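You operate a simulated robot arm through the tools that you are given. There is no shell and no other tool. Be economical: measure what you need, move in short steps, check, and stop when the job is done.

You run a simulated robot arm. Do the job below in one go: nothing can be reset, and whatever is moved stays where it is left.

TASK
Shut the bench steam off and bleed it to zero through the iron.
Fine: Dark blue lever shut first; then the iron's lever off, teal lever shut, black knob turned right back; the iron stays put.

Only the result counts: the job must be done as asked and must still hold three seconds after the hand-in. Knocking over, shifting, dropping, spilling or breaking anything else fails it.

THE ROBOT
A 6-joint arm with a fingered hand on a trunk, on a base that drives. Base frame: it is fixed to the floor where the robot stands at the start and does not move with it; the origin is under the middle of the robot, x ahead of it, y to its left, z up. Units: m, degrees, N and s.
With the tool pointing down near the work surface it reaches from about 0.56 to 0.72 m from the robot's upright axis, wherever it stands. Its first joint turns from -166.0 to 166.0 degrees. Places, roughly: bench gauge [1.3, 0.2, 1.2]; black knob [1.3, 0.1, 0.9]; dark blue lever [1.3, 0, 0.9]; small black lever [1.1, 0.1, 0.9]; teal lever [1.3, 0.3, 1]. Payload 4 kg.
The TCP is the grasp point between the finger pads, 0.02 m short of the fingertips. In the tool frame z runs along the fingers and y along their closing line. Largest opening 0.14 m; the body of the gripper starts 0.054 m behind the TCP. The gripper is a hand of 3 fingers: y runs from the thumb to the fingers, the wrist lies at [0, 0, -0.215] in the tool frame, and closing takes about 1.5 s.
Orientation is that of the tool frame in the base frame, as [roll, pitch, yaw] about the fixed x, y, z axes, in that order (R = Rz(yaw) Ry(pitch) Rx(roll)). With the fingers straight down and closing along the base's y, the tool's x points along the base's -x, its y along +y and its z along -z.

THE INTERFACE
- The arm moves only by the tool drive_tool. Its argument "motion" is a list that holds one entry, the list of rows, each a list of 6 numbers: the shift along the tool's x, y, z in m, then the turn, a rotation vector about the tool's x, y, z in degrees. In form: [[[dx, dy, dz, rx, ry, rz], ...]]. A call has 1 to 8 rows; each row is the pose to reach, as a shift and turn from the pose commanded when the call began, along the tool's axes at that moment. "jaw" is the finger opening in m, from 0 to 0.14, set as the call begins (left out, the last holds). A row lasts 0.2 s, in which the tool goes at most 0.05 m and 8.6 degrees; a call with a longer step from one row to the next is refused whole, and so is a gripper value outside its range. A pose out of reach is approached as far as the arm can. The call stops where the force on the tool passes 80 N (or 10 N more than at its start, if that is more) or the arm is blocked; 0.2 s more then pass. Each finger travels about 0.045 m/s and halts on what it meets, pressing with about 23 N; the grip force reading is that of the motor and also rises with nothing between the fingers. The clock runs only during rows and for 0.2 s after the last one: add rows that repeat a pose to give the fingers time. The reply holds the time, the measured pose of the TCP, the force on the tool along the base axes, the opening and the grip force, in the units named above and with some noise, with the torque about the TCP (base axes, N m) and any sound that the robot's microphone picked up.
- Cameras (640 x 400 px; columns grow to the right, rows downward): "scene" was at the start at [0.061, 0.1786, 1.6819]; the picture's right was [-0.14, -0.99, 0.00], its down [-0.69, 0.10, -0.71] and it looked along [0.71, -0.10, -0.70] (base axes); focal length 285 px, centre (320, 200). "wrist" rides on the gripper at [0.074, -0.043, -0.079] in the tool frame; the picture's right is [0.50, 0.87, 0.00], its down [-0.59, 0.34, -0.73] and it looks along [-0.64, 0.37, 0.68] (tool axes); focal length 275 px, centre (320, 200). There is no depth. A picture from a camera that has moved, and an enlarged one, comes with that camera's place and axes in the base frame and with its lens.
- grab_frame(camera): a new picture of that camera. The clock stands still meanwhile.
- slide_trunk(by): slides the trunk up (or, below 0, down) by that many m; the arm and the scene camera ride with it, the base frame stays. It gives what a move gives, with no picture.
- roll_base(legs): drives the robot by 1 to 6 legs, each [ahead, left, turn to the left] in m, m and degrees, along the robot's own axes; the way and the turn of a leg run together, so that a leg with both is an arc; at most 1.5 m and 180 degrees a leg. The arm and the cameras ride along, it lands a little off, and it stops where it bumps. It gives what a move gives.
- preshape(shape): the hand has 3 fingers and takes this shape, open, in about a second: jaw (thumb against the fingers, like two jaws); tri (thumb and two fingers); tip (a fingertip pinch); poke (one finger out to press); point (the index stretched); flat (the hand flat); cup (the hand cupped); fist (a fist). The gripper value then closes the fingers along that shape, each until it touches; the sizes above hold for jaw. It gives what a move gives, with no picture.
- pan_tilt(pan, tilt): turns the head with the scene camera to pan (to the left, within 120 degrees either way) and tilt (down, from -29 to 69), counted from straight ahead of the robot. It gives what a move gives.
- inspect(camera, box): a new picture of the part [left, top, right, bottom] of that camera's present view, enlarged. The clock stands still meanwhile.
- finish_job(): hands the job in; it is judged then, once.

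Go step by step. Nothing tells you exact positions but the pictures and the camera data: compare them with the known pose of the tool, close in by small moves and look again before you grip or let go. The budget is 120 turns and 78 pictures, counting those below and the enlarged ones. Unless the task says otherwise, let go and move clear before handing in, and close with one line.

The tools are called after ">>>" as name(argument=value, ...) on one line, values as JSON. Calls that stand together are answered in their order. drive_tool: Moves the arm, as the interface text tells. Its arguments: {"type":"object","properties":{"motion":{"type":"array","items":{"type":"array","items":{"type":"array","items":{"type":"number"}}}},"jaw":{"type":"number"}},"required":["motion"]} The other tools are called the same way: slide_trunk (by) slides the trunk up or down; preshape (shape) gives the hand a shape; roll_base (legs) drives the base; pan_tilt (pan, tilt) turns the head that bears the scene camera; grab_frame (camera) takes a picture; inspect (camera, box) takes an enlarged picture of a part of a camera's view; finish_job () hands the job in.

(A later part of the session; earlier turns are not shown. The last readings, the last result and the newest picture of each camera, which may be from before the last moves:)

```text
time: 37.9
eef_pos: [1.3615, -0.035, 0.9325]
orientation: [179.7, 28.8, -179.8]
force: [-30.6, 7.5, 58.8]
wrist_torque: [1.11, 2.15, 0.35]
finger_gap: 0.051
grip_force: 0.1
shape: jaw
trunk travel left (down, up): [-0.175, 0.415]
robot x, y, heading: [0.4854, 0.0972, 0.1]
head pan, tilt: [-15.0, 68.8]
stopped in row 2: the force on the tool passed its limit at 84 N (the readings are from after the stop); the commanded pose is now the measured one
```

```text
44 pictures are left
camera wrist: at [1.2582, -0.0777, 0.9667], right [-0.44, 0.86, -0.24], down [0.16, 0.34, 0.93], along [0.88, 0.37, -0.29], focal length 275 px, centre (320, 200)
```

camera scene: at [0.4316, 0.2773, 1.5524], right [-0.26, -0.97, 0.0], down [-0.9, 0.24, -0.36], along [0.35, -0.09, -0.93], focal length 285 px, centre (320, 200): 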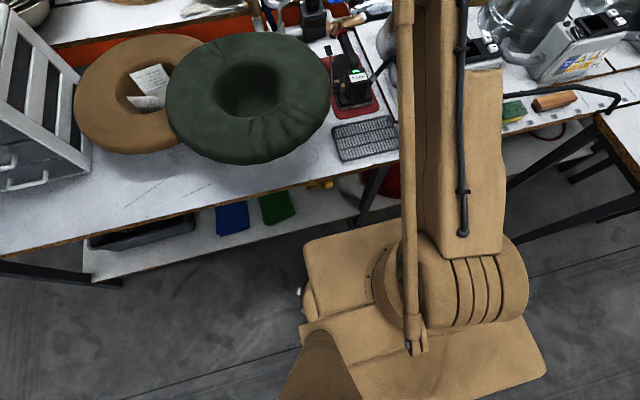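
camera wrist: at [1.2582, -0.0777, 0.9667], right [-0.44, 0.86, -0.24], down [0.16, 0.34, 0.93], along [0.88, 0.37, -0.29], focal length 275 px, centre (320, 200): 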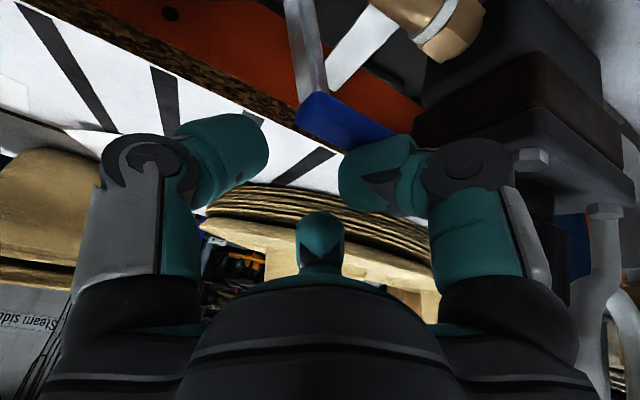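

The finger pair sits a bit towards the camera side of the tool axis, so it landed on the handle. I'll lift, go about 3 cm further back and descend again.

>>> drive_tool(motion=[[[-0.011, -0.003, -0.02, 0, 0, 0], [-0.0374, -0.005, -0.0057, 0, 0, 0], [-0.032, -0.005, 0.006, 0, 0, 0], [-0.0222, -0.005, 0.0219, 0, 0, 0]]])

>>> grab_frame(camera="wrist")

```text
time: 38.9
eef_pos: [1.3806, -0.03, 0.927]
orientation: [179.8, 28.8, -179.5]
force: [-9.7, 22.0, 65.5]
wrist_torque: [1.32, 2.04, -0.37]
finger_gap: 0.0489
grip_force: 0.1
shape: jaw
out of reach, approached as far as the arm can: row 2, 3, 4
trunk travel left (down, up): [-0.175, 0.415]
robot x, y, heading: [0.4875, 0.1026, 0.0]
head pan, tilt: [-15.0, 68.8]
```

```text
43 pictures are left
camera wrist: at [1.2779, -0.0738, 0.9614], right [-0.45, 0.86, -0.24], down [0.16, 0.34, 0.93], along [0.88, 0.38, -0.29], focal length 275 px, centre (320, 200)
```

wrist: 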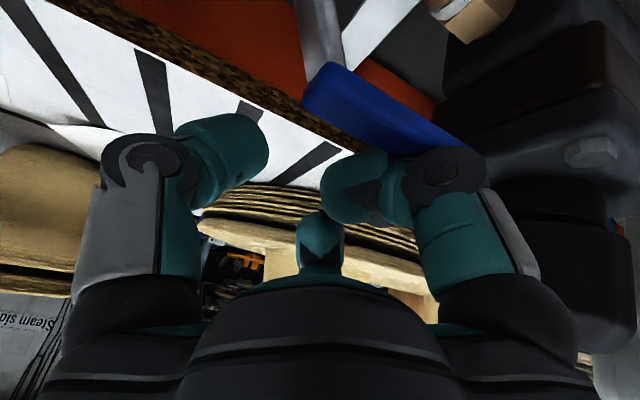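

It's still catching the handle's back edge at the reach limit. I'll lift, roll 3 cm ahead, and try again further back.

>>> drive_tool(motion=[[[-0.012, -0.005, -0.022, 0, 0, 0], [-0.0241, -0.013, -0.0438, 0, 0, 0]]])

>>> roll_base(legs=[[0.03, 0.0, 0]])

>>> grab_frame(camera="wrist")

```text
time: 39.5
eef_pos: [1.385, -0.0544, 0.966]
orientation: [179.9, 28.2, -179.8]
force: [-0.1, 0.8, 0.2]
wrist_torque: [0.02, 0.03, -0.02]
finger_gap: 0.0501
grip_force: 0.0
shape: jaw
trunk travel left (down, up): [-0.175, 0.415]
robot x, y, heading: [0.4883, 0.1005, -0.4]
head pan, tilt: [-15.0, 68.8]
```

```text
time: 40.3
eef_pos: [1.4175, -0.0532, 0.9671]
orientation: [179.8, 28.2, -179.8]
force: [0.1, 0.4, -0.7]
wrist_torque: [0.01, -0.01, 0.02]
finger_gap: 0.0499
grip_force: 0.0
shape: jaw
trunk travel left (down, up): [-0.175, 0.415]
robot x, y, heading: [0.5212, 0.102, 0.1]
head pan, tilt: [-15.0, 68.8]
```

```text
42 pictures are left
camera wrist: at [1.3142, -0.0954, 1.0013], right [-0.45, 0.86, -0.23], down [0.17, 0.34, 0.93], along [0.88, 0.37, -0.3], focal length 275 px, centre (320, 200)
```

wrist: 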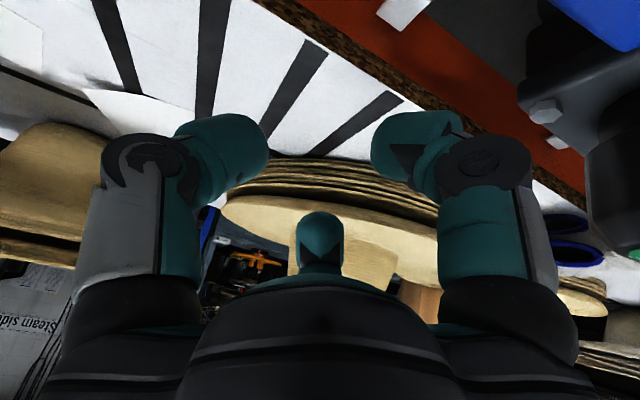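

Now clear and in reach. I'll bring the finger down at x≈1.382, between the handle's back face and the rear table edge.

>>> drive_tool(motion=[[[0.026, 0.008, -0.0139, 0, 0, 0], [0.035, 0.008, 0.003, 0, 0, 0], [0.0435, 0.008, 0.0187, 0, 0, 0]]])

>>> grab_frame(camera="wrist")

```text
time: 41.1
eef_pos: [1.3844, -0.0428, 0.9347]
orientation: [179.8, 28.6, -179.8]
force: [-0.8, 4.2, 29.8]
wrist_torque: [0.72, 1.21, -0.18]
finger_gap: 0.049
grip_force: 0.1
shape: jaw
trunk travel left (down, up): [-0.175, 0.415]
robot x, y, heading: [0.5228, 0.1021, 0.2]
head pan, tilt: [-15.0, 68.8]
```

```text
41 pictures are left
camera wrist: at [1.281, -0.0848, 0.9684], right [-0.44, 0.86, -0.24], down [0.16, 0.34, 0.93], along [0.88, 0.37, -0.29], focal length 275 px, centre (320, 200)
```

wrist: 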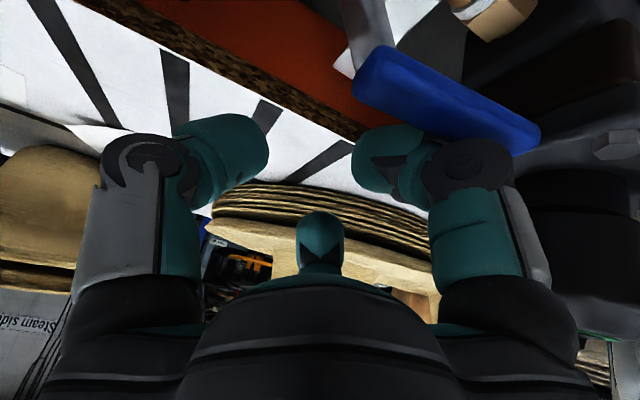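

The torque tells me the finger knuckle is lying across the handle, because this hand's fingers converge like a three-point gripper. A nearly vertical tool fixes that, with the third finger hooking behind the handle and the pair in front, so I'll lift and stand the tool up.

>>> drive_tool(motion=[[[-0.014, 0, -0.026, 0, 0, 0], [-0.028, 0.0, -0.052, 0, 0, 0], [-0.015, 0.007, -0.06, 0, 6, 0], [0.002, 0.014, -0.066, 0, 12, 0], [0.0167, 0.02, -0.072, 0, 18, 0]]], jaw=0.06)

>>> grab_frame(camera="wrist")

```text
time: 42.3
eef_pos: [1.339, -0.0239, 0.9861]
orientation: [179.9, 10.2, -179.7]
force: [0.4, -0.7, 0.2]
wrist_torque: [0.01, -0.02, 0.03]
finger_gap: 0.0597
grip_force: 0.0
shape: jaw
trunk travel left (down, up): [-0.175, 0.415]
robot x, y, heading: [0.5195, 0.1034, 0.0]
head pan, tilt: [-15.0, 68.8]
```

```text
40 pictures are left
camera wrist: at [1.2503, -0.0673, 1.0503], right [-0.5, 0.86, -0.09], down [0.45, 0.34, 0.83], along [0.74, 0.37, -0.55], focal length 275 px, centre (320, 200)
```

wrist: 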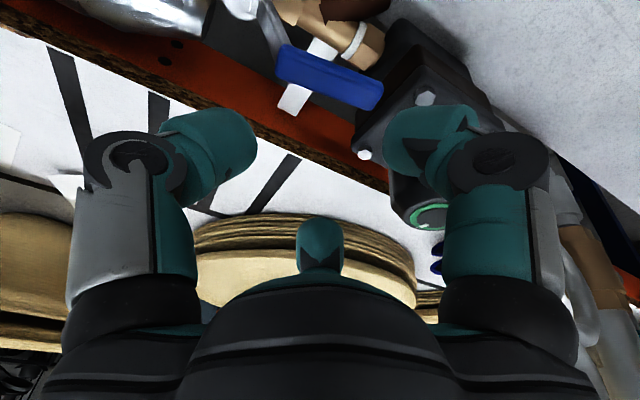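

The arm can stand nearly vertical here. A little more base advance will let me go fully vertical for both the blue lever and the knob, so I'll roll 3 cm more.

>>> roll_base(legs=[[0.03, 0.0, 0]])

>>> drive_tool(motion=[[[0.015, -0.005, 0.0, 0, 4, 0], [0.031, -0.01, 0.0, 0, 8, 0], [0.031, -0.01, 0.0, 0, 11, 0]]])

>>> grab_frame(camera="wrist")

```text
time: 43.2
eef_pos: [1.3696, -0.0244, 0.9851]
orientation: [179.8, 10.2, -179.8]
force: [0.6, 0.5, -0.1]
wrist_torque: [-0.01, 0.01, 0.0]
finger_gap: 0.0599
grip_force: 0.1
shape: jaw
trunk travel left (down, up): [-0.175, 0.415]
robot x, y, heading: [0.5512, 0.1007, 0.3]
head pan, tilt: [-15.0, 68.8]
```

```text
time: 44.0
eef_pos: [1.3376, -0.0338, 0.9807]
orientation: [179.8, -0.8, -179.7]
force: [0.3, -0.4, 1.1]
wrist_torque: [-0.02, 0.02, 0.01]
finger_gap: 0.0597
grip_force: 0.1
shape: jaw
trunk travel left (down, up): [-0.175, 0.415]
robot x, y, heading: [0.5471, 0.1032, 0.2]
head pan, tilt: [-15.0, 68.8]
```

```text
39 pictures are left
camera wrist: at [1.2644, -0.077, 1.06], right [-0.5, 0.86, 0.01], down [0.6, 0.34, 0.73], along [0.62, 0.37, -0.69], focal length 275 px, centre (320, 200)
```

wrist: 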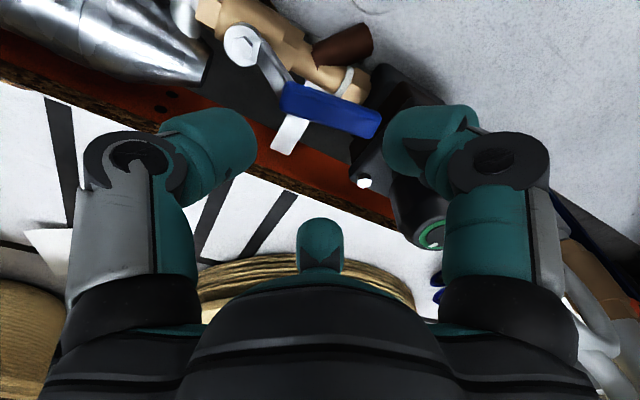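

Vertical pose reached and the geometry is clear. I'll open slightly more and lower so the handle sits between the front pair and the rear finger.

>>> drive_tool(motion=[[[0.004, 0, 0.0, 0, 0, 0], [0.006, 0, 0.0, 0, 0, 0], [0.006, 0, 0.02, 0, 0, 0], [0.006, 0, 0.038, 0, 0, 0], [0.006, 0, 0.05, 0, 0, 0]]], jaw=0.075)

>>> grab_frame(camera="wrist")

```text
time: 45.2
eef_pos: [1.3316, -0.0352, 0.9302]
orientation: [179.8, -0.6, -179.7]
force: [-0.4, -0.7, 0.0]
wrist_torque: [-0.01, -0.01, 0.0]
finger_gap: 0.0748
grip_force: 0.1
shape: jaw
trunk travel left (down, up): [-0.175, 0.415]
robot x, y, heading: [0.5463, 0.1015, 0.0]
head pan, tilt: [-15.0, 68.8]
```

```text
38 pictures are left
camera wrist: at [1.2582, -0.0767, 1.0093], right [-0.5, 0.86, 0.01], down [0.6, 0.34, 0.73], along [0.63, 0.37, -0.69], focal length 275 px, centre (320, 200)
```

wrist: 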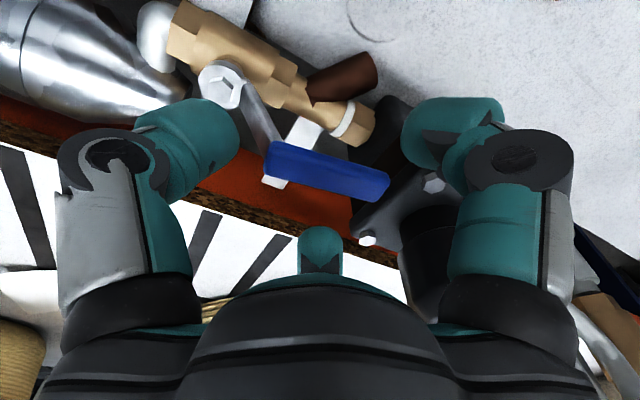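

The handle now sits in the gap with no contact. I'll pull it toward the robot along its arc while turning the hand with it, half way first.

>>> drive_tool(motion=[[[0.004, 0, 0.006, 0, 0, 0], [0.012, 0, 0.006, 0, 0, -2], [0.018, -0.001, 0.006, 0, 0, -5], [0.025, -0.002, 0.006, 0, 0, -7.5], [0.0325, -0.005, 0.006, 0, 0, -11], [0.0397, -0.008, 0.006, 0, 0, -15], [0.046, -0.013, 0.006, 0, 0, -19], [0.052, -0.018, 0.006, 0, 0, -22.5]]])

>>> grab_frame(camera="wrist")

```text
time: 47.0
eef_pos: [1.2788, -0.0524, 0.9252]
orientation: [179.5, -0.5, -157.1]
force: [2.3, -1.1, 0.2]
wrist_torque: [0.02, -0.05, -0.09]
finger_gap: 0.0755
grip_force: 0.0
shape: jaw
trunk travel left (down, up): [-0.175, 0.415]
robot x, y, heading: [0.5498, 0.0979, 0.1]
head pan, tilt: [-15.0, 68.8]
```

```text
37 pictures are left
camera wrist: at [1.2274, -0.12, 1.0038], right [-0.8, 0.6, 0.01], down [0.42, 0.54, 0.73], along [0.43, 0.59, -0.68], focal length 275 px, centre (320, 200)
```

wrist: 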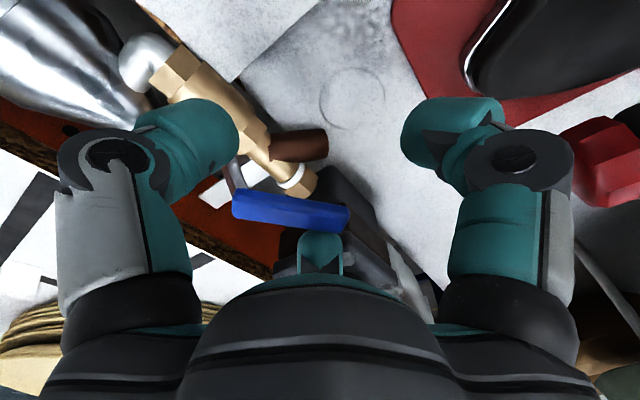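

The lever is turning easily. I'll complete the swing.

>>> drive_tool(motion=[[[0.007, -0.0045, 0, 0, 0, -4], [0.0143, -0.0092, 0, 0, 0, -7.5], [0.0204, -0.015, 0, 0, 0, -11], [0.0264, -0.0214, 0, 0, 0, -15], [0.031, -0.029, 0, 0, 0, -19], [0.0356, -0.038, 0, 0, 0, -22.5], [0.039, -0.0464, 0, 0, 0, -22.5]]])

>>> grab_frame(camera="wrist")

```text
time: 48.6
eef_pos: [1.2632, -0.1018, 0.925]
orientation: [179.4, -0.6, -134.2]
force: [9.6, 34.7, 8.1]
wrist_torque: [-3.66, 1.35, 0.37]
finger_gap: 0.077
grip_force: 0.0
shape: jaw
trunk travel left (down, up): [-0.175, 0.415]
robot x, y, heading: [0.5462, 0.1013, 0.3]
head pan, tilt: [-15.0, 68.8]
```

```text
36 pictures are left
camera wrist: at [1.2429, -0.1833, 1.0042], right [-0.97, 0.25, 0.01], down [0.18, 0.66, 0.73], along [0.17, 0.71, -0.68], focal length 275 px, centre (320, 200)
```

wrist: 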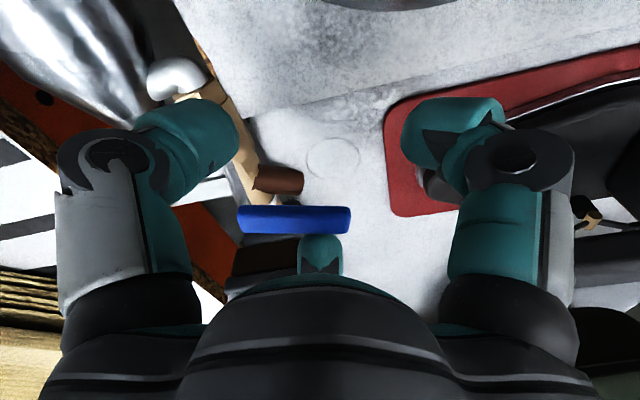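

The torque says the contact is high on the hand, on the steel cone to the right and not the lever. I'll back off and check the cone.

>>> drive_tool(motion=[[[-0.007, 0.007, 0, 0, 0, 0], [-0.0143, 0.0139, 0, 0, 0, 0]]])

>>> pan_tilt(pan=-25, tilt=50)

>>> grab_frame(camera="scene")

```text
time: 49.2
eef_pos: [1.2584, -0.095, 0.9234]
orientation: [179.3, -0.4, -135.1]
force: [-0.2, 0.2, -0.1]
wrist_torque: [0.0, -0.01, 0.0]
finger_gap: 0.0751
grip_force: 0.0
shape: jaw
trunk travel left (down, up): [-0.175, 0.415]
robot x, y, heading: [0.5488, 0.1005, -0.2]
head pan, tilt: [-15.0, 68.8]
```

```text
time: 50.0
eef_pos: [1.2611, -0.0896, 0.9248]
orientation: [179.3, -0.4, -134.8]
force: [0.5, -0.6, -0.4]
wrist_torque: [0.0, 0.02, -0.04]
finger_gap: 0.075
grip_force: 0.0
shape: jaw
trunk travel left (down, up): [-0.175, 0.415]
robot x, y, heading: [0.5444, 0.0952, -0.2]
head pan, tilt: [-25.0, 50.0]
```

```text
35 pictures are left
camera scene: at [0.5981, 0.2599, 1.5741], right [-0.42, -0.91, 0.0], down [-0.7, 0.32, -0.64], along [0.58, -0.27, -0.77], focal length 285 px, centre (320, 200)
```

scene: 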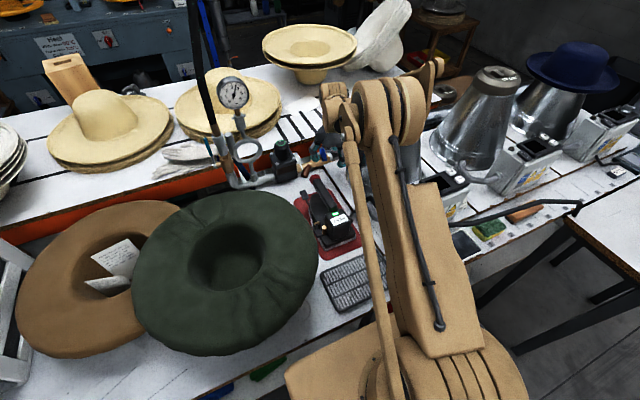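

The arm stays clear now. I'll lift, close the fingers, turn back, and finish pushing the lever's last few degrees from its left side, well away from the cone.

>>> drive_tool(motion=[[[0, 0, -0.035, 0, 0, 0], [-0.005, 0.004, -0.06, 0, 0, 7.5], [-0.02, 0.014, -0.06, 0, 0, 15], [-0.035, 0.024, -0.06, 0, 0, 22.5], [-0.05, 0.034, -0.06, 0, 0, 30], [-0.06, 0.041, -0.06, 0, 0, 37.5], [-0.0667, 0.0465, -0.06, 0, 0, 45], [-0.0667, 0.0465, -0.06, 0, 0, 45]]], jaw=0.0)

>>> grab_frame(camera="wrist")

>>> inspect(camera="scene", box=[200, 60, 400, 200])

```text
time: 51.8
eef_pos: [1.2771, -0.0093, 0.9848]
orientation: [179.8, -0.7, -179.9]
force: [0.8, 0.1, 0.4]
wrist_torque: [0.0, 0.01, -0.04]
finger_gap: 0.0002
grip_force: 22.9
shape: jaw
trunk travel left (down, up): [-0.175, 0.415]
robot x, y, heading: [0.5476, 0.1015, 0.2]
head pan, tilt: [-25.0, 50.0]
```

```text
34 pictures are left
camera wrist: at [1.2029, -0.0525, 1.0649], right [-0.5, 0.86, 0.01], down [0.6, 0.34, 0.73], along [0.63, 0.37, -0.69], focal length 275 px, centre (320, 200)
```

wrist: 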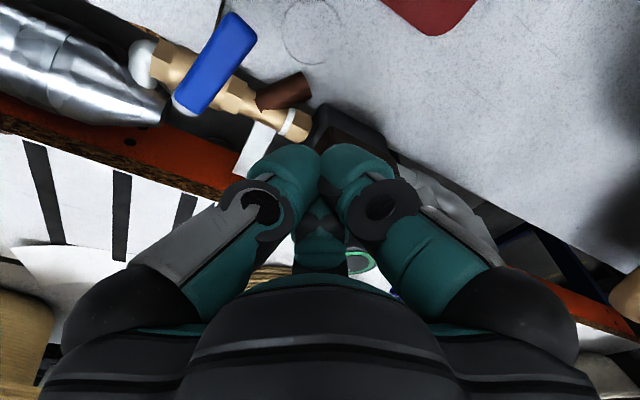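

```text
2.86 times, centred on (300, 130) of scene
camera zoom: at [0.5981, 0.2598, 1.5742], right [-0.42, -0.91, 0.0], down [-0.69, 0.32, -0.64], along [0.58, -0.27, -0.77], focal length 815 px, centre (377, 400)
```

zoom: 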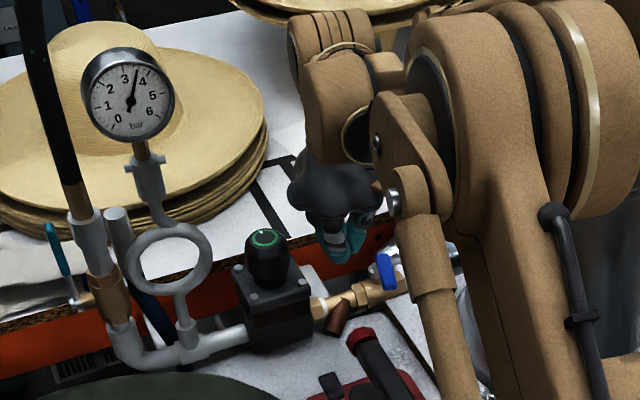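

The lever is at about 79°. I'll lower beside its free end and push it right to its stop.

>>> drive_tool(motion=[[[0.006, 0.006, 0.03, 0, 0, 0], [0.008, 0.006, 0.06, 0, 0, 0], [0.008, -0.008, 0.06, 0, 0, 0], [0.008, -0.018, 0.06, 0, 0, 0], [0.008, -0.025, 0.06, 0, 0, 0], [0.008, -0.031, 0.06, 0, 0, 0], [0.008, -0.036, 0.06, 0, 0, 0], [0.008, -0.041, 0.06, 0, 0, 0]]])

>>> grab_frame(camera="wrist")

```text
time: 53.6
eef_pos: [1.2673, -0.0515, 0.9258]
orientation: [179.8, -0.7, -179.8]
force: [-1.6, 1.3, 2.2]
wrist_torque: [-0.01, 0.03, -0.03]
finger_gap: 0.0001
grip_force: 22.9
shape: jaw
trunk travel left (down, up): [-0.175, 0.415]
robot x, y, heading: [0.5487, 0.0999, 0.1]
head pan, tilt: [-25.0, 50.0]
```

```text
32 pictures are left
camera wrist: at [1.1933, -0.0938, 1.0047], right [-0.5, 0.86, 0.01], down [0.6, 0.34, 0.73], along [0.63, 0.37, -0.69], focal length 275 px, centre (320, 200)
```

wrist: 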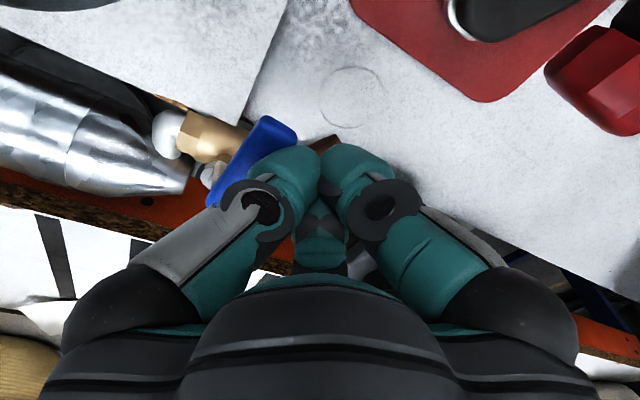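

>>> drive_tool(motion=[[[0, -0.006, 0, 0, 0, 0], [0, -0.012, 0, 0, 0, 0], [0, -0.017, 0, 0, 0, 0], [0, -0.022, 0, 0, 0, 0]]])

>>> grab_frame(camera="wrist")

```text
time: 54.6
eef_pos: [1.268, -0.0657, 0.9259]
orientation: [179.9, -0.8, -179.4]
force: [-3.0, 33.0, 0.9]
wrist_torque: [0.41, 0.03, -0.03]
finger_gap: 0.0
grip_force: 23.0
shape: jaw
trunk travel left (down, up): [-0.175, 0.415]
robot x, y, heading: [0.5513, 0.1007, 0.3]
head pan, tilt: [-25.0, 50.0]
```

```text
31 pictures are left
camera wrist: at [1.1947, -0.1091, 1.0062], right [-0.51, 0.86, 0.01], down [0.59, 0.34, 0.73], along [0.62, 0.38, -0.69], focal length 275 px, centre (320, 200)
```

wrist: 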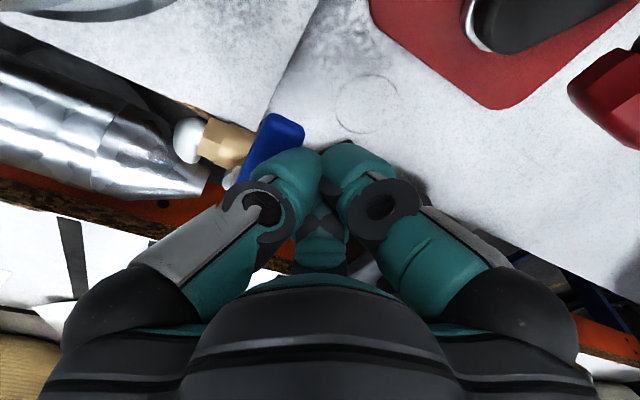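

The lever hit its stop at 33 N, so the blue valve is shut. I'll back off, rise and move over the iron's rocker lever for a look.

>>> drive_tool(motion=[[[0, 0.015, 0, 0, 0, 0], [0, 0.02, -0.04, 0, 0, 0], [0, 0.03, -0.085, 0, 0, 0], [0, 0.04, -0.13, 0, 0, 0], [0.035, 0.06, -0.15, 0, 0, 0], [0.075, 0.08, -0.16, 0, 0, 0], [0.115, 0.1, -0.16, 0, 0, 0], [0.15, 0.12, -0.16, 0, 0, 0]]])

>>> grab_frame(camera="wrist")

>>> inspect(camera="scene", box=[200, 60, 400, 260])

```text
time: 56.4
eef_pos: [1.1183, 0.0456, 1.09]
orientation: [179.8, -0.7, -179.7]
force: [0.4, -0.7, -0.5]
wrist_torque: [-0.03, 0.02, -0.01]
finger_gap: 0.0
grip_force: 22.9
shape: jaw
trunk travel left (down, up): [-0.175, 0.415]
robot x, y, heading: [0.5495, 0.1046, 0.0]
head pan, tilt: [-25.0, 50.0]
```

```text
30 pictures are left
camera wrist: at [1.0441, 0.0021, 1.1697], right [-0.5, 0.86, 0.01], down [0.59, 0.34, 0.73], along [0.63, 0.37, -0.69], focal length 275 px, centre (320, 200)
```

wrist: 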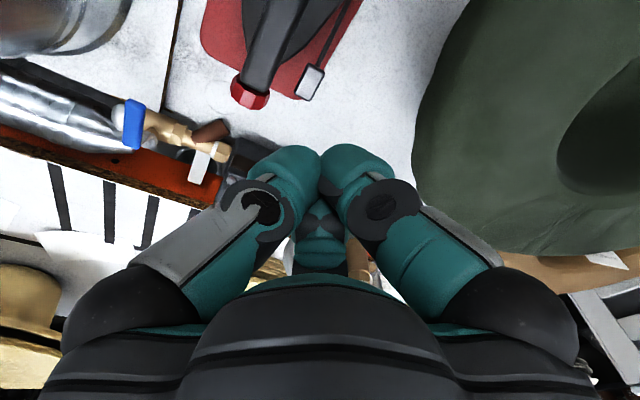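

```text
2.00 times, centred on (300, 160) of scene
camera zoom: at [0.5968, 0.2603, 1.5742], right [-0.42, -0.91, 0.0], down [-0.69, 0.32, -0.64], along [0.58, -0.27, -0.77], focal length 570 px, centre (360, 280)
```

zoom: 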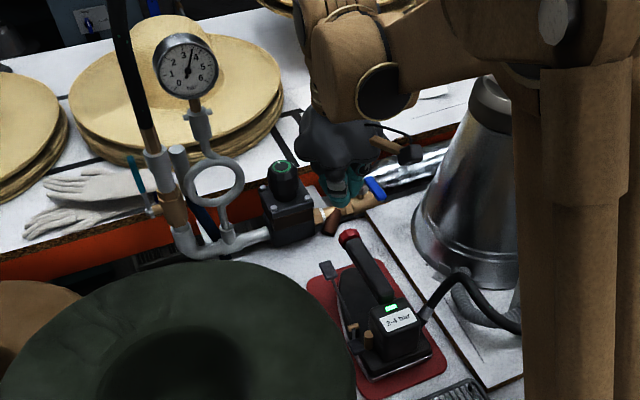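

The cone stands upright and undisturbed. I'll back the base up a little so the wrist camera looks straight at the iron's lever.

>>> roll_base(legs=[[-0.12, 0.0, 0]])

>>> inspect(camera="wrist", box=[160, 20, 400, 170])

```text
time: 57.6
eef_pos: [0.9978, 0.0457, 1.0884]
orientation: [179.8, -0.6, -179.7]
force: [-0.7, 0.6, 0.2]
wrist_torque: [-0.01, 0.01, -0.03]
finger_gap: 0.0001
grip_force: 23.0
shape: jaw
trunk travel left (down, up): [-0.175, 0.415]
robot x, y, heading: [0.4287, 0.1003, 0.2]
head pan, tilt: [-25.0, 50.0]
```

```text
2.67 times, centred on (280, 95) of wrist
camera zoom: at [0.9244, 0.0017, 1.1699], right [-0.5, 0.86, 0.01], down [0.59, 0.34, 0.73], along [0.63, 0.37, -0.68], focal length 734 px, centre (427, 480)
```

zoom: 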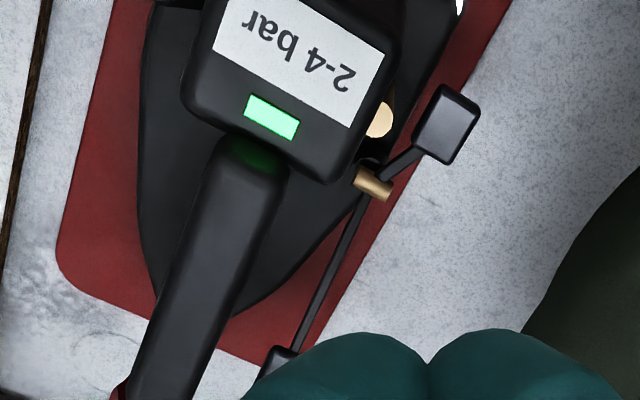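

The rocker pivots at about (1.058, 0.054), with the far pad at (1.157, 0.057, 0.885) and the near pad low at (1.02, 0.068, 0.864). The line has been quiet, so the lever is off and pressing the far pad should open it. I'll hover over that pad with the hand turned so its knuckles miss the iron's handle.

>>> drive_tool(motion=[[[-0.035, 0.006, 0.0, 0, 0, 5], [-0.07, 0.012, 0.0, 0, 0, 10], [-0.105, 0.018, 0.0, 0, 0, 15], [-0.135, 0.022, 0.02, 0, 0, 20], [-0.159, 0.025, 0.05, 0, 0, 25], [-0.159, 0.025, 0.09, 0, 0, 25]]])

>>> pan_tilt(pan=-15, tilt=45)

>>> grab_frame(camera="wrist")

>>> inspect(camera="scene", box=[200, 80, 400, 240])

```text
time: 59.0
eef_pos: [1.158, 0.0726, 0.9974]
orientation: [-180.0, -0.7, 155.4]
force: [0.0, -0.3, 0.2]
wrist_torque: [-0.02, -0.01, 0.02]
finger_gap: 0.0002
grip_force: 23.5
shape: jaw
trunk travel left (down, up): [-0.175, 0.415]
robot x, y, heading: [0.4282, 0.1059, 0.1]
head pan, tilt: [-25.0, 50.0]
```

```text
time: 59.8
eef_pos: [1.1573, 0.0733, 0.9985]
orientation: [-180.0, -0.7, 155.3]
force: [-0.9, 0.7, -0.4]
wrist_torque: [-0.02, 0.01, -0.04]
finger_gap: 0.0
grip_force: 22.5
shape: jaw
trunk travel left (down, up): [-0.175, 0.415]
robot x, y, heading: [0.4291, 0.1009, 0.3]
head pan, tilt: [-15.0, 45.0]
```

```text
27 pictures are left
camera wrist: at [1.0721, 0.0647, 1.0786], right [-0.09, 1.0, 0.0], down [0.69, 0.06, 0.73], along [0.72, 0.07, -0.69], focal length 275 px, centre (320, 200)
```

wrist: 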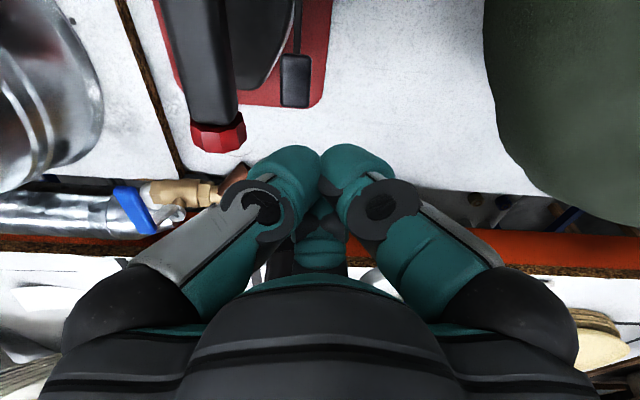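

```text
2.50 times, centred on (300, 160) of scene
camera zoom: at [0.4869, 0.2712, 1.5811], right [-0.26, -0.97, 0.0], down [-0.68, 0.18, -0.71], along [0.68, -0.18, -0.71], focal length 713 px, centre (370, 300)
```

zoom: 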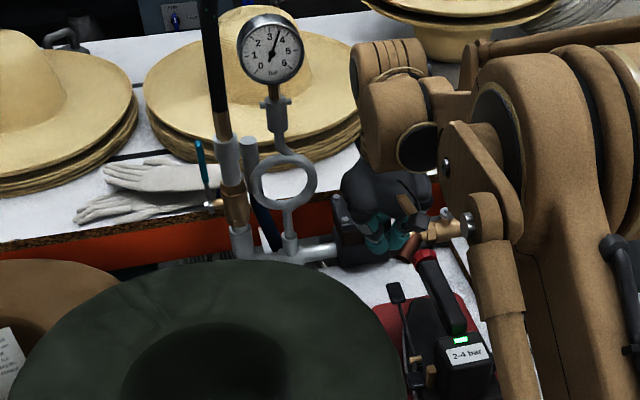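

The pad is under the left-hand fingertip. I'll press down gently in small steps, listening and watching the force.

>>> drive_tool(motion=[[[0.003, -0.004, 0.04, 0, 0, 0], [0.003, -0.004, 0.075, 0, 0, 0], [0.003, -0.004, 0.085, 0, 0, 0], [0.003, -0.004, 0.092, 0, 0, 0], [0.003, -0.004, 0.098, 0, 0, 0]]])

>>> grab_frame(camera="wrist")

```text
time: 61.0
eef_pos: [1.1511, 0.0686, 0.9]
orientation: [-179.9, -0.9, 155.3]
force: [-0.5, 0.4, 0.7]
wrist_torque: [-0.02, -0.01, -0.01]
finger_gap: 0.0002
grip_force: 22.8
shape: jaw
trunk travel left (down, up): [-0.175, 0.415]
robot x, y, heading: [0.4254, 0.1038, 0.1]
head pan, tilt: [-15.0, 45.0]
```

```text
25 pictures are left
camera wrist: at [1.0668, 0.0609, 0.9808], right [-0.09, 1.0, 0.0], down [0.69, 0.06, 0.73], along [0.72, 0.07, -0.69], focal length 275 px, centre (320, 200)
```

wrist: 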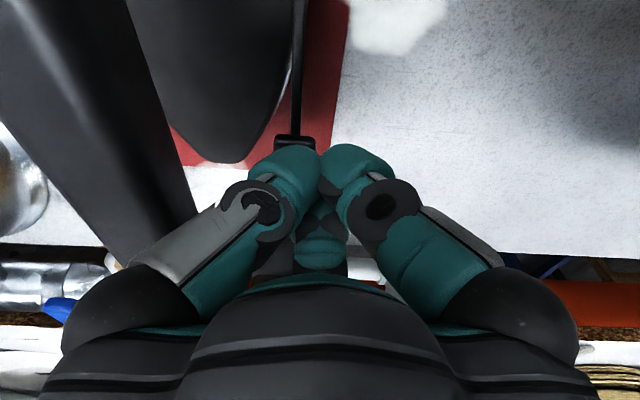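

>>> drive_tool(motion=[[[0, 0, 0.006, 0, 0, 0], [0, 0, 0.012, 0, 0, 0], [0, 0, 0.018, 0, 0, 0], [0, 0, 0.024, 0, 0, 0]]])

>>> grab_frame(camera="wrist")

```text
time: 61.9
eef_pos: [1.1486, 0.0697, 0.8899]
orientation: [-179.9, -0.2, 155.3]
force: [-2.6, 4.1, 128.4]
wrist_torque: [-0.95, -0.06, 0.01]
finger_gap: 0.0001
grip_force: 23.0
shape: jaw
trunk travel left (down, up): [-0.175, 0.415]
robot x, y, heading: [0.4298, 0.1001, 0.0]
head pan, tilt: [-15.0, 45.0]
stopped in row 4: the force on the tool passed its limit at 93 N (the readings are from after the stop); the commanded pose is now the measured one
```

```text
24 pictures are left
camera wrist: at [1.0626, 0.0613, 0.97], right [-0.09, 1.0, 0.0], down [0.68, 0.06, 0.73], along [0.73, 0.07, -0.68], focal length 275 px, centre (320, 200)
```

wrist: 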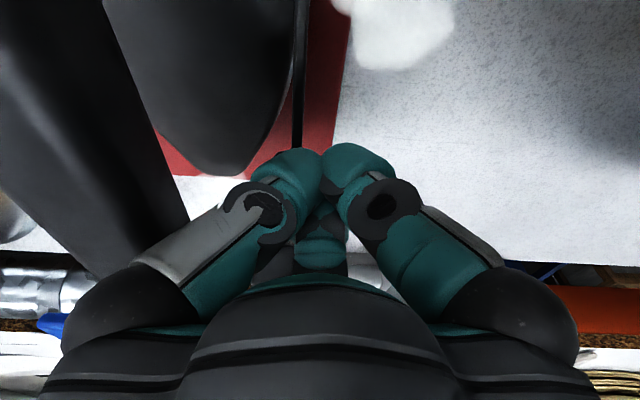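

There's a white puff of steam by the iron, so the lever has been pressed. I'll ease off and check the gauge and lever.

>>> drive_tool(motion=[[[0, 0, -0.012, 0, 0, 0], [0, 0, -0.04, 0, 0, 0], [0, 0, -0.08, 0, 0, 0], [0, 0, -0.11, 0, 0, 0]]])

>>> inspect(camera="scene", box=[200, 80, 400, 280])

>>> grab_frame(camera="wrist")

```text
time: 62.9
eef_pos: [1.1532, 0.0662, 0.9922]
orientation: [-179.7, -0.7, 155.3]
force: [0.5, 0.3, -0.8]
wrist_torque: [0.01, 0.0, -0.03]
finger_gap: 0.0
grip_force: 23.2
shape: jaw
trunk travel left (down, up): [-0.175, 0.415]
robot x, y, heading: [0.4328, 0.1029, -0.1]
head pan, tilt: [-15.0, 45.0]
```

```text
2.00 times, centred on (300, 180) of scene
camera zoom: at [0.4867, 0.2712, 1.5811], right [-0.26, -0.97, 0.0], down [-0.68, 0.18, -0.71], along [0.68, -0.18, -0.71], focal length 570 px, centre (360, 240)
```

zoom: 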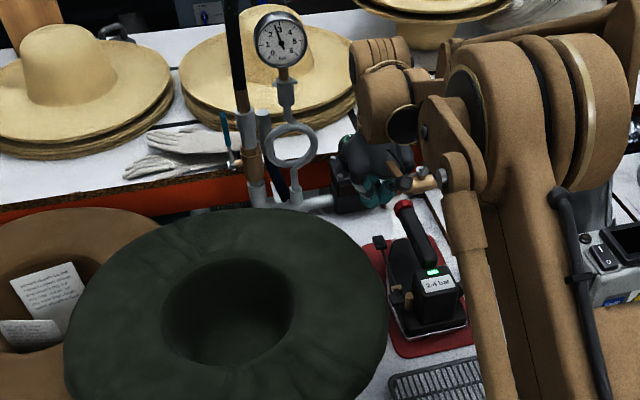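

```text
22 pictures are left
camera wrist: at [1.0674, 0.0593, 1.072], right [-0.09, 1.0, 0.0], down [0.68, 0.06, 0.73], along [0.72, 0.07, -0.69], focal length 275 px, centre (320, 200)
```

wrist: 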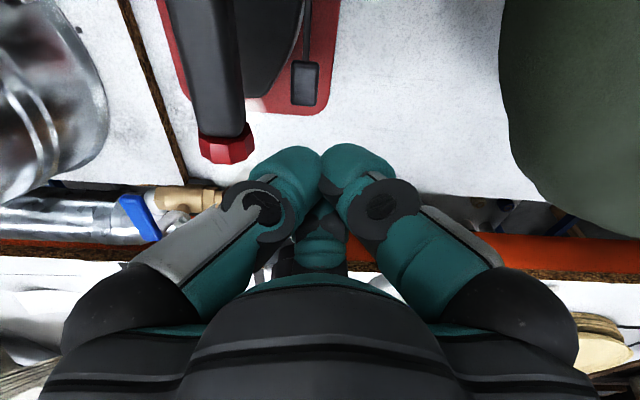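

The gauge has started to fall. I'll wait a moment and re-read it to see whether the lever stays open.

>>> drive_tool(motion=[[[0, 0, 0, 0, 0, 0], [0, 0, 0, 0, 0, 0], [0, 0, 0, 0, 0, 0], [0, 0, 0, 0, 0, 0], [0, 0, 0, 0, 0, 0], [0, 0, 0, 0, 0, 0], [0, 0, 0, 0, 0, 0], [0, 0, 0, 0, 0, 0]]])

>>> inspect(camera="scene", box=[260, 70, 360, 230])

```text
time: 64.7
eef_pos: [1.1532, 0.067, 0.992]
orientation: [-179.8, -0.6, 155.3]
force: [-0.2, 0.0, -0.4]
wrist_torque: [-0.02, -0.02, 0.01]
finger_gap: 0.0001
grip_force: 23.7
shape: jaw
trunk travel left (down, up): [-0.175, 0.415]
robot x, y, heading: [0.4287, 0.1, -0.1]
head pan, tilt: [-15.0, 45.0]
```

```text
2.50 times, centred on (310, 150) of scene
camera zoom: at [0.4872, 0.2712, 1.5811], right [-0.26, -0.97, 0.0], down [-0.68, 0.18, -0.71], along [0.68, -0.18, -0.71], focal length 713 px, centre (345, 325)
```

zoom: 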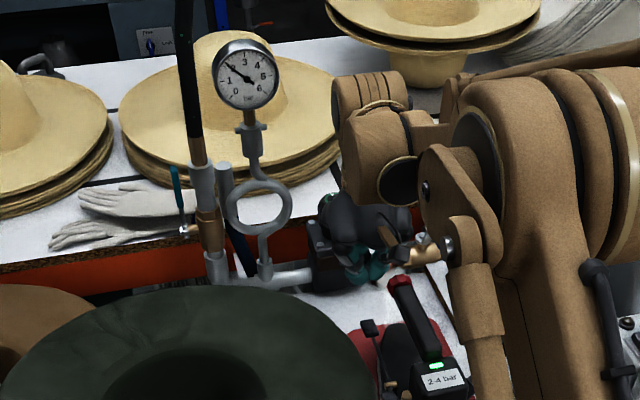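

The gauge is bleeding down (about 1.8 bar), so the lever latched open. While it empties I'll get ready for the near pad, which is squeezed between hat brim and iron. I'll open the hand wide and use one low finger, with the palm above the iron.

>>> drive_tool(motion=[[[0, 0, -0.045, 0, 0, 0], [0.0, 0.0, -0.068, 0, 0, 5], [0.0226, -0.033, -0.068, 0, 0, 10], [0.0452, -0.066, -0.068, 0, 0, 15], [0.0678, -0.099, -0.068, 0, 0, 20], [0.0904, -0.1327, -0.068, 0, 0, 25], [0.0904, -0.1327, -0.068, 0, 0, 25], [0.0904, -0.1327, -0.068, 0, 0, 25]]], jaw=0.14)

>>> drive_tool(motion=[[[0, 0, 0, 4.3, -5.1, 0], [0, 0, 0, 8.6, -10.2, 0], [0, 0, 0, 12.86, -15.3, 0]]])

>>> grab_frame(camera="wrist")

>>> inspect(camera="scene", box=[240, 70, 400, 280])

```text
time: 66.5
eef_pos: [1.018, -0.0164, 1.0603]
orientation: [-179.7, -0.4, 130.3]
force: [-0.6, 1.2, 0.1]
wrist_torque: [-0.01, 0.0, 0.0]
finger_gap: 0.1403
grip_force: 0.0
shape: jaw
trunk travel left (down, up): [-0.175, 0.415]
robot x, y, heading: [0.4298, 0.1009, 0.1]
head pan, tilt: [-15.0, 45.0]
```

```text
time: 67.3
eef_pos: [1.017, -0.0164, 1.0613]
orientation: [-166.4, 14.7, 132.1]
force: [0.3, -0.1, 0.9]
wrist_torque: [-0.01, -0.03, 0.02]
finger_gap: 0.1401
grip_force: 0.0
shape: jaw
trunk travel left (down, up): [-0.175, 0.415]
robot x, y, heading: [0.4299, 0.1025, -0.1]
head pan, tilt: [-15.0, 45.0]
```

```text
20 pictures are left
camera wrist: at [0.9367, 0.0391, 1.1263], right [0.33, 0.88, -0.33], down [0.65, 0.04, 0.76], along [0.69, -0.47, -0.56], focal length 275 px, centre (320, 200)
```

wrist: 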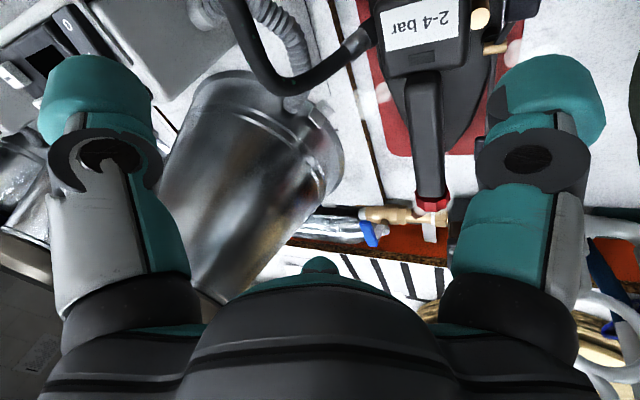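

```text
1.90 times, centred on (320, 175) of scene
camera zoom: at [0.4872, 0.2716, 1.581], right [-0.26, -0.97, 0.0], down [-0.68, 0.18, -0.71], along [0.68, -0.18, -0.71], focal length 543 px, centre (320, 248)
```

zoom: 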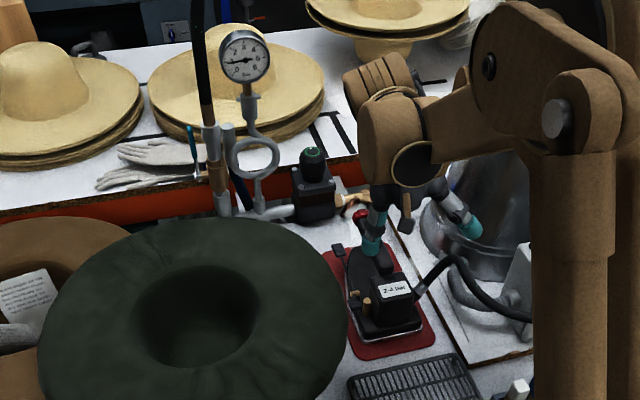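

The gauge has fallen to about 1 bar and the iron's light is out. I'll stand the tool up and turn it so the pressing finger points away from the handle, then roll it finger-side down.

>>> drive_tool(motion=[[[0, 0, 0, -4.3, 5.1, 0], [0, 0, 0, -8.6, 10.2, 0], [0, 0, 0, -12.86, 15.3, 0]]])

>>> drive_tool(motion=[[[-0.004, 0.005, -0.01, 0, 0, -8.5], [-0.008, 0.01, -0.02, 0, 0, -17], [-0.012, 0.015, -0.02, 0, 0, -25.5], [-0.016, 0.02, -0.02, 0, 0, -34], [-0.016, 0.025, -0.02, 0, 0, -42.5], [-0.016, 0.03, -0.02, 0, 0, -51], [-0.016, 0.035, -0.02, 0, 0, -59.5], [-0.016, 0.04, -0.02, 0, 0, -68]]])

>>> drive_tool(motion=[[[0, 0, 0, 7.0, 2.6, 0], [0, 0, 0, 14.1, 5.1, 0], [0, 0, 0, 21.2, 7.7, 0], [0, 0, 0, 28.2, 10.3, 0]]])

>>> grab_frame(camera="wrist")

>>> inspect(camera="scene", box=[240, 70, 400, 280])

```text
time: 68.1
eef_pos: [1.017, -0.015, 1.0616]
orientation: [-179.6, -0.4, 130.2]
force: [-0.3, 0.3, -0.3]
wrist_torque: [0.0, 0.04, -0.01]
finger_gap: 0.1401
grip_force: 0.0
shape: jaw
trunk travel left (down, up): [-0.175, 0.415]
robot x, y, heading: [0.4281, 0.1019, -0.1]
head pan, tilt: [-15.0, 45.0]
```

```text
time: 69.9
eef_pos: [1.0593, -0.0007, 1.082]
orientation: [179.7, -0.4, -161.7]
force: [-0.2, -0.3, 0.5]
wrist_torque: [0.02, 0.0, 0.01]
finger_gap: 0.1398
grip_force: 0.1
shape: jaw
trunk travel left (down, up): [-0.175, 0.415]
robot x, y, heading: [0.4301, 0.1024, -0.5]
head pan, tilt: [-15.0, 45.0]
```

```text
time: 70.9
eef_pos: [1.0588, -0.0016, 1.0815]
orientation: [-151.5, -10.5, -164.1]
force: [0.0, 0.1, -0.6]
wrist_torque: [-0.01, 0.01, -0.01]
finger_gap: 0.14
grip_force: 0.1
shape: jaw
trunk travel left (down, up): [-0.175, 0.415]
robot x, y, heading: [0.4294, 0.1015, 0.3]
head pan, tilt: [-15.0, 45.0]
```

```text
18 pictures are left
camera wrist: at [1.0038, -0.0166, 1.1834], right [-0.75, 0.58, -0.31], down [0.46, 0.8, 0.37], along [0.47, 0.13, -0.87], focal length 275 px, centre (320, 200)
```

wrist: 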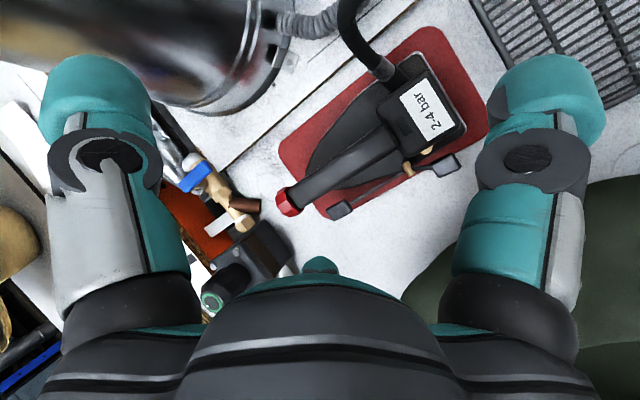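

```text
1.90 times, centred on (320, 175) of scene
camera zoom: at [0.4873, 0.2716, 1.581], right [-0.26, -0.97, 0.0], down [-0.68, 0.18, -0.71], along [0.68, -0.18, -0.71], focal length 543 px, centre (320, 248)
```

zoom: 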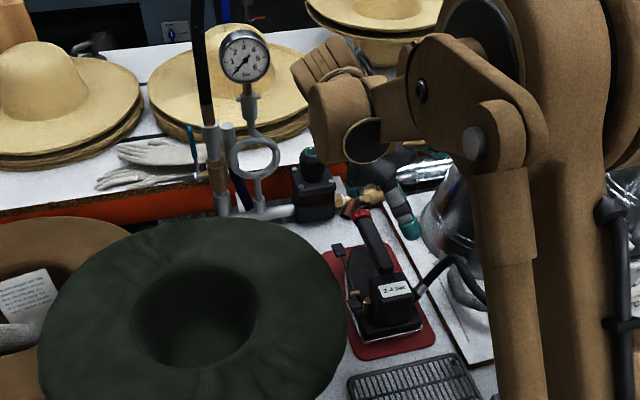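

The gauge is nearly at zero. The picture shows this turn isn't right, and the earlier 130° orientation put the finger over the near pad with more room. I'll return to it and come down to a hover.

>>> drive_tool(motion=[[[0, 0, 0, -7.0, -2.6, 0], [0, 0, 0, -14.1, -5.1, 0], [0, 0, 0, -21.2, -7.7, 0], [0, 0, 0, -28.2, -10.3, 0]]])

>>> drive_tool(motion=[[[0.006, 0, 0.0, 0, 0, 8.5], [0.012, 0, 0.0, 0, 0, 17], [0.018, 0, 0.0, 0, 0, 25.5], [0.024, 0, 0.0, 0, 0, 34], [0.03, 0, 0.0, 0, 0, 42.5], [0.036, 0, 0.005, 0, 0, 51], [0.042, 0, 0.01, 0, 0, 59.5], [0.045, 0, 0.02, 0, 0, 68]]])

>>> drive_tool(motion=[[[0, 0, 0, 4.3, -5.1, 0], [0, 0, 0, 8.6, -10.2, 0], [0, 0, 0.01, 12.86, -15.3, 0], [0, 0, 0.04, 12.86, -15.3, 0], [0, 0, 0.065, 12.86, -15.3, 0]]])

>>> grab_frame(camera="wrist")

>>> inspect(camera="scene", box=[250, 70, 400, 270])

```text
time: 71.9
eef_pos: [1.0582, -0.0014, 1.0816]
orientation: [179.6, -0.5, -161.8]
force: [-0.3, -1.1, -0.7]
wrist_torque: [0.03, -0.03, -0.01]
finger_gap: 0.1401
grip_force: 0.1
shape: jaw
trunk travel left (down, up): [-0.175, 0.415]
robot x, y, heading: [0.4314, 0.0995, 0.1]
head pan, tilt: [-15.0, 45.0]
```

```text
time: 73.7
eef_pos: [1.0157, -0.0158, 1.0617]
orientation: [-179.6, -0.5, 130.1]
force: [0.4, -0.8, 0.7]
wrist_torque: [0.0, 0.0, 0.02]
finger_gap: 0.1399
grip_force: 0.1
shape: jaw
trunk travel left (down, up): [-0.175, 0.415]
robot x, y, heading: [0.4282, 0.102, 0.1]
head pan, tilt: [-15.0, 45.0]
```

```text
time: 74.9
eef_pos: [1.0152, -0.0145, 0.9962]
orientation: [-166.3, 14.7, 132.0]
force: [0.4, -0.9, -0.6]
wrist_torque: [0.02, 0.03, 0.01]
finger_gap: 0.1402
grip_force: 0.1
shape: jaw
trunk travel left (down, up): [-0.175, 0.415]
robot x, y, heading: [0.4291, 0.1012, -0.0]
head pan, tilt: [-15.0, 45.0]
```

```text
16 pictures are left
camera wrist: at [0.9344, 0.0403, 1.0609], right [0.33, 0.88, -0.32], down [0.65, 0.04, 0.76], along [0.69, -0.46, -0.56], focal length 275 px, centre (320, 200)
```

wrist: 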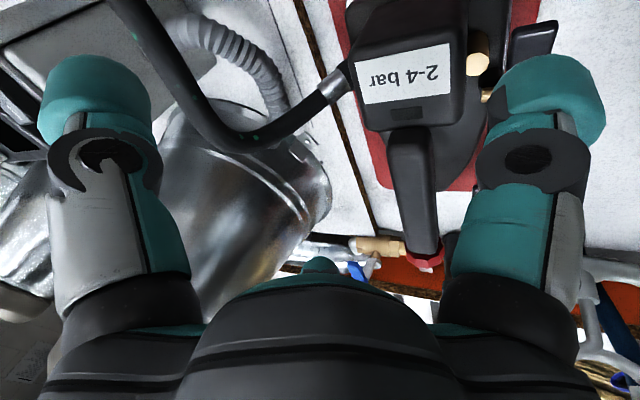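

```text
2.00 times, centred on (325, 170) of scene
camera zoom: at [0.4875, 0.2712, 1.5811], right [-0.26, -0.97, 0.0], down [-0.68, 0.18, -0.71], along [0.68, -0.18, -0.71], focal length 570 px, centre (310, 260)
```

zoom: 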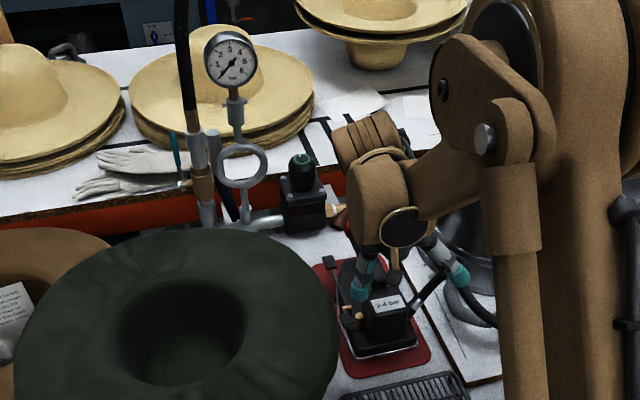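

The gauge is at zero, so the bleed is complete. The low finger is right over the near pad, and I'll press it down in small steps to shut the iron's lever.

>>> drive_tool(motion=[[[0.0002, 0.0004, 0.0158, 0, 0, 0], [0.004, 0.0039, 0.0299, 0, 0, 0], [0.0055, 0.0052, 0.0355, 0, 0, 0], [0.0071, 0.0066, 0.0412, 0, 0, 0]]])

>>> grab_frame(camera="wrist")

```text
time: 75.9
eef_pos: [1.0139, -0.021, 0.9556]
orientation: [-166.3, 14.6, 132.1]
force: [-0.4, -0.2, -0.1]
wrist_torque: [0.0, 0.01, 0.02]
finger_gap: 0.1401
grip_force: 0.1
shape: jaw
trunk travel left (down, up): [-0.175, 0.415]
robot x, y, heading: [0.4298, 0.1027, 0.2]
head pan, tilt: [-15.0, 45.0]
```

```text
14 pictures are left
camera wrist: at [0.9341, 0.0339, 1.0201], right [0.33, 0.89, -0.32], down [0.65, 0.03, 0.76], along [0.69, -0.46, -0.56], focal length 275 px, centre (320, 200)
```

wrist: 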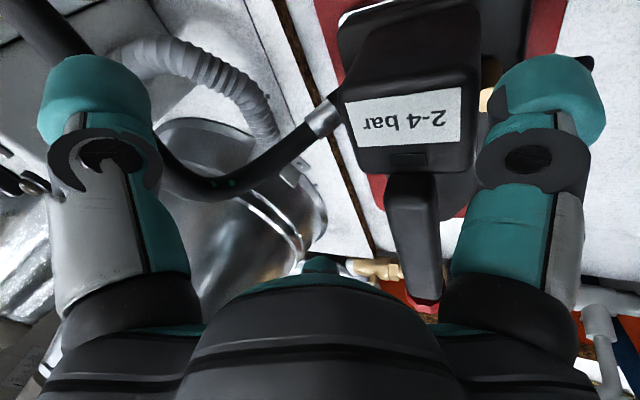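

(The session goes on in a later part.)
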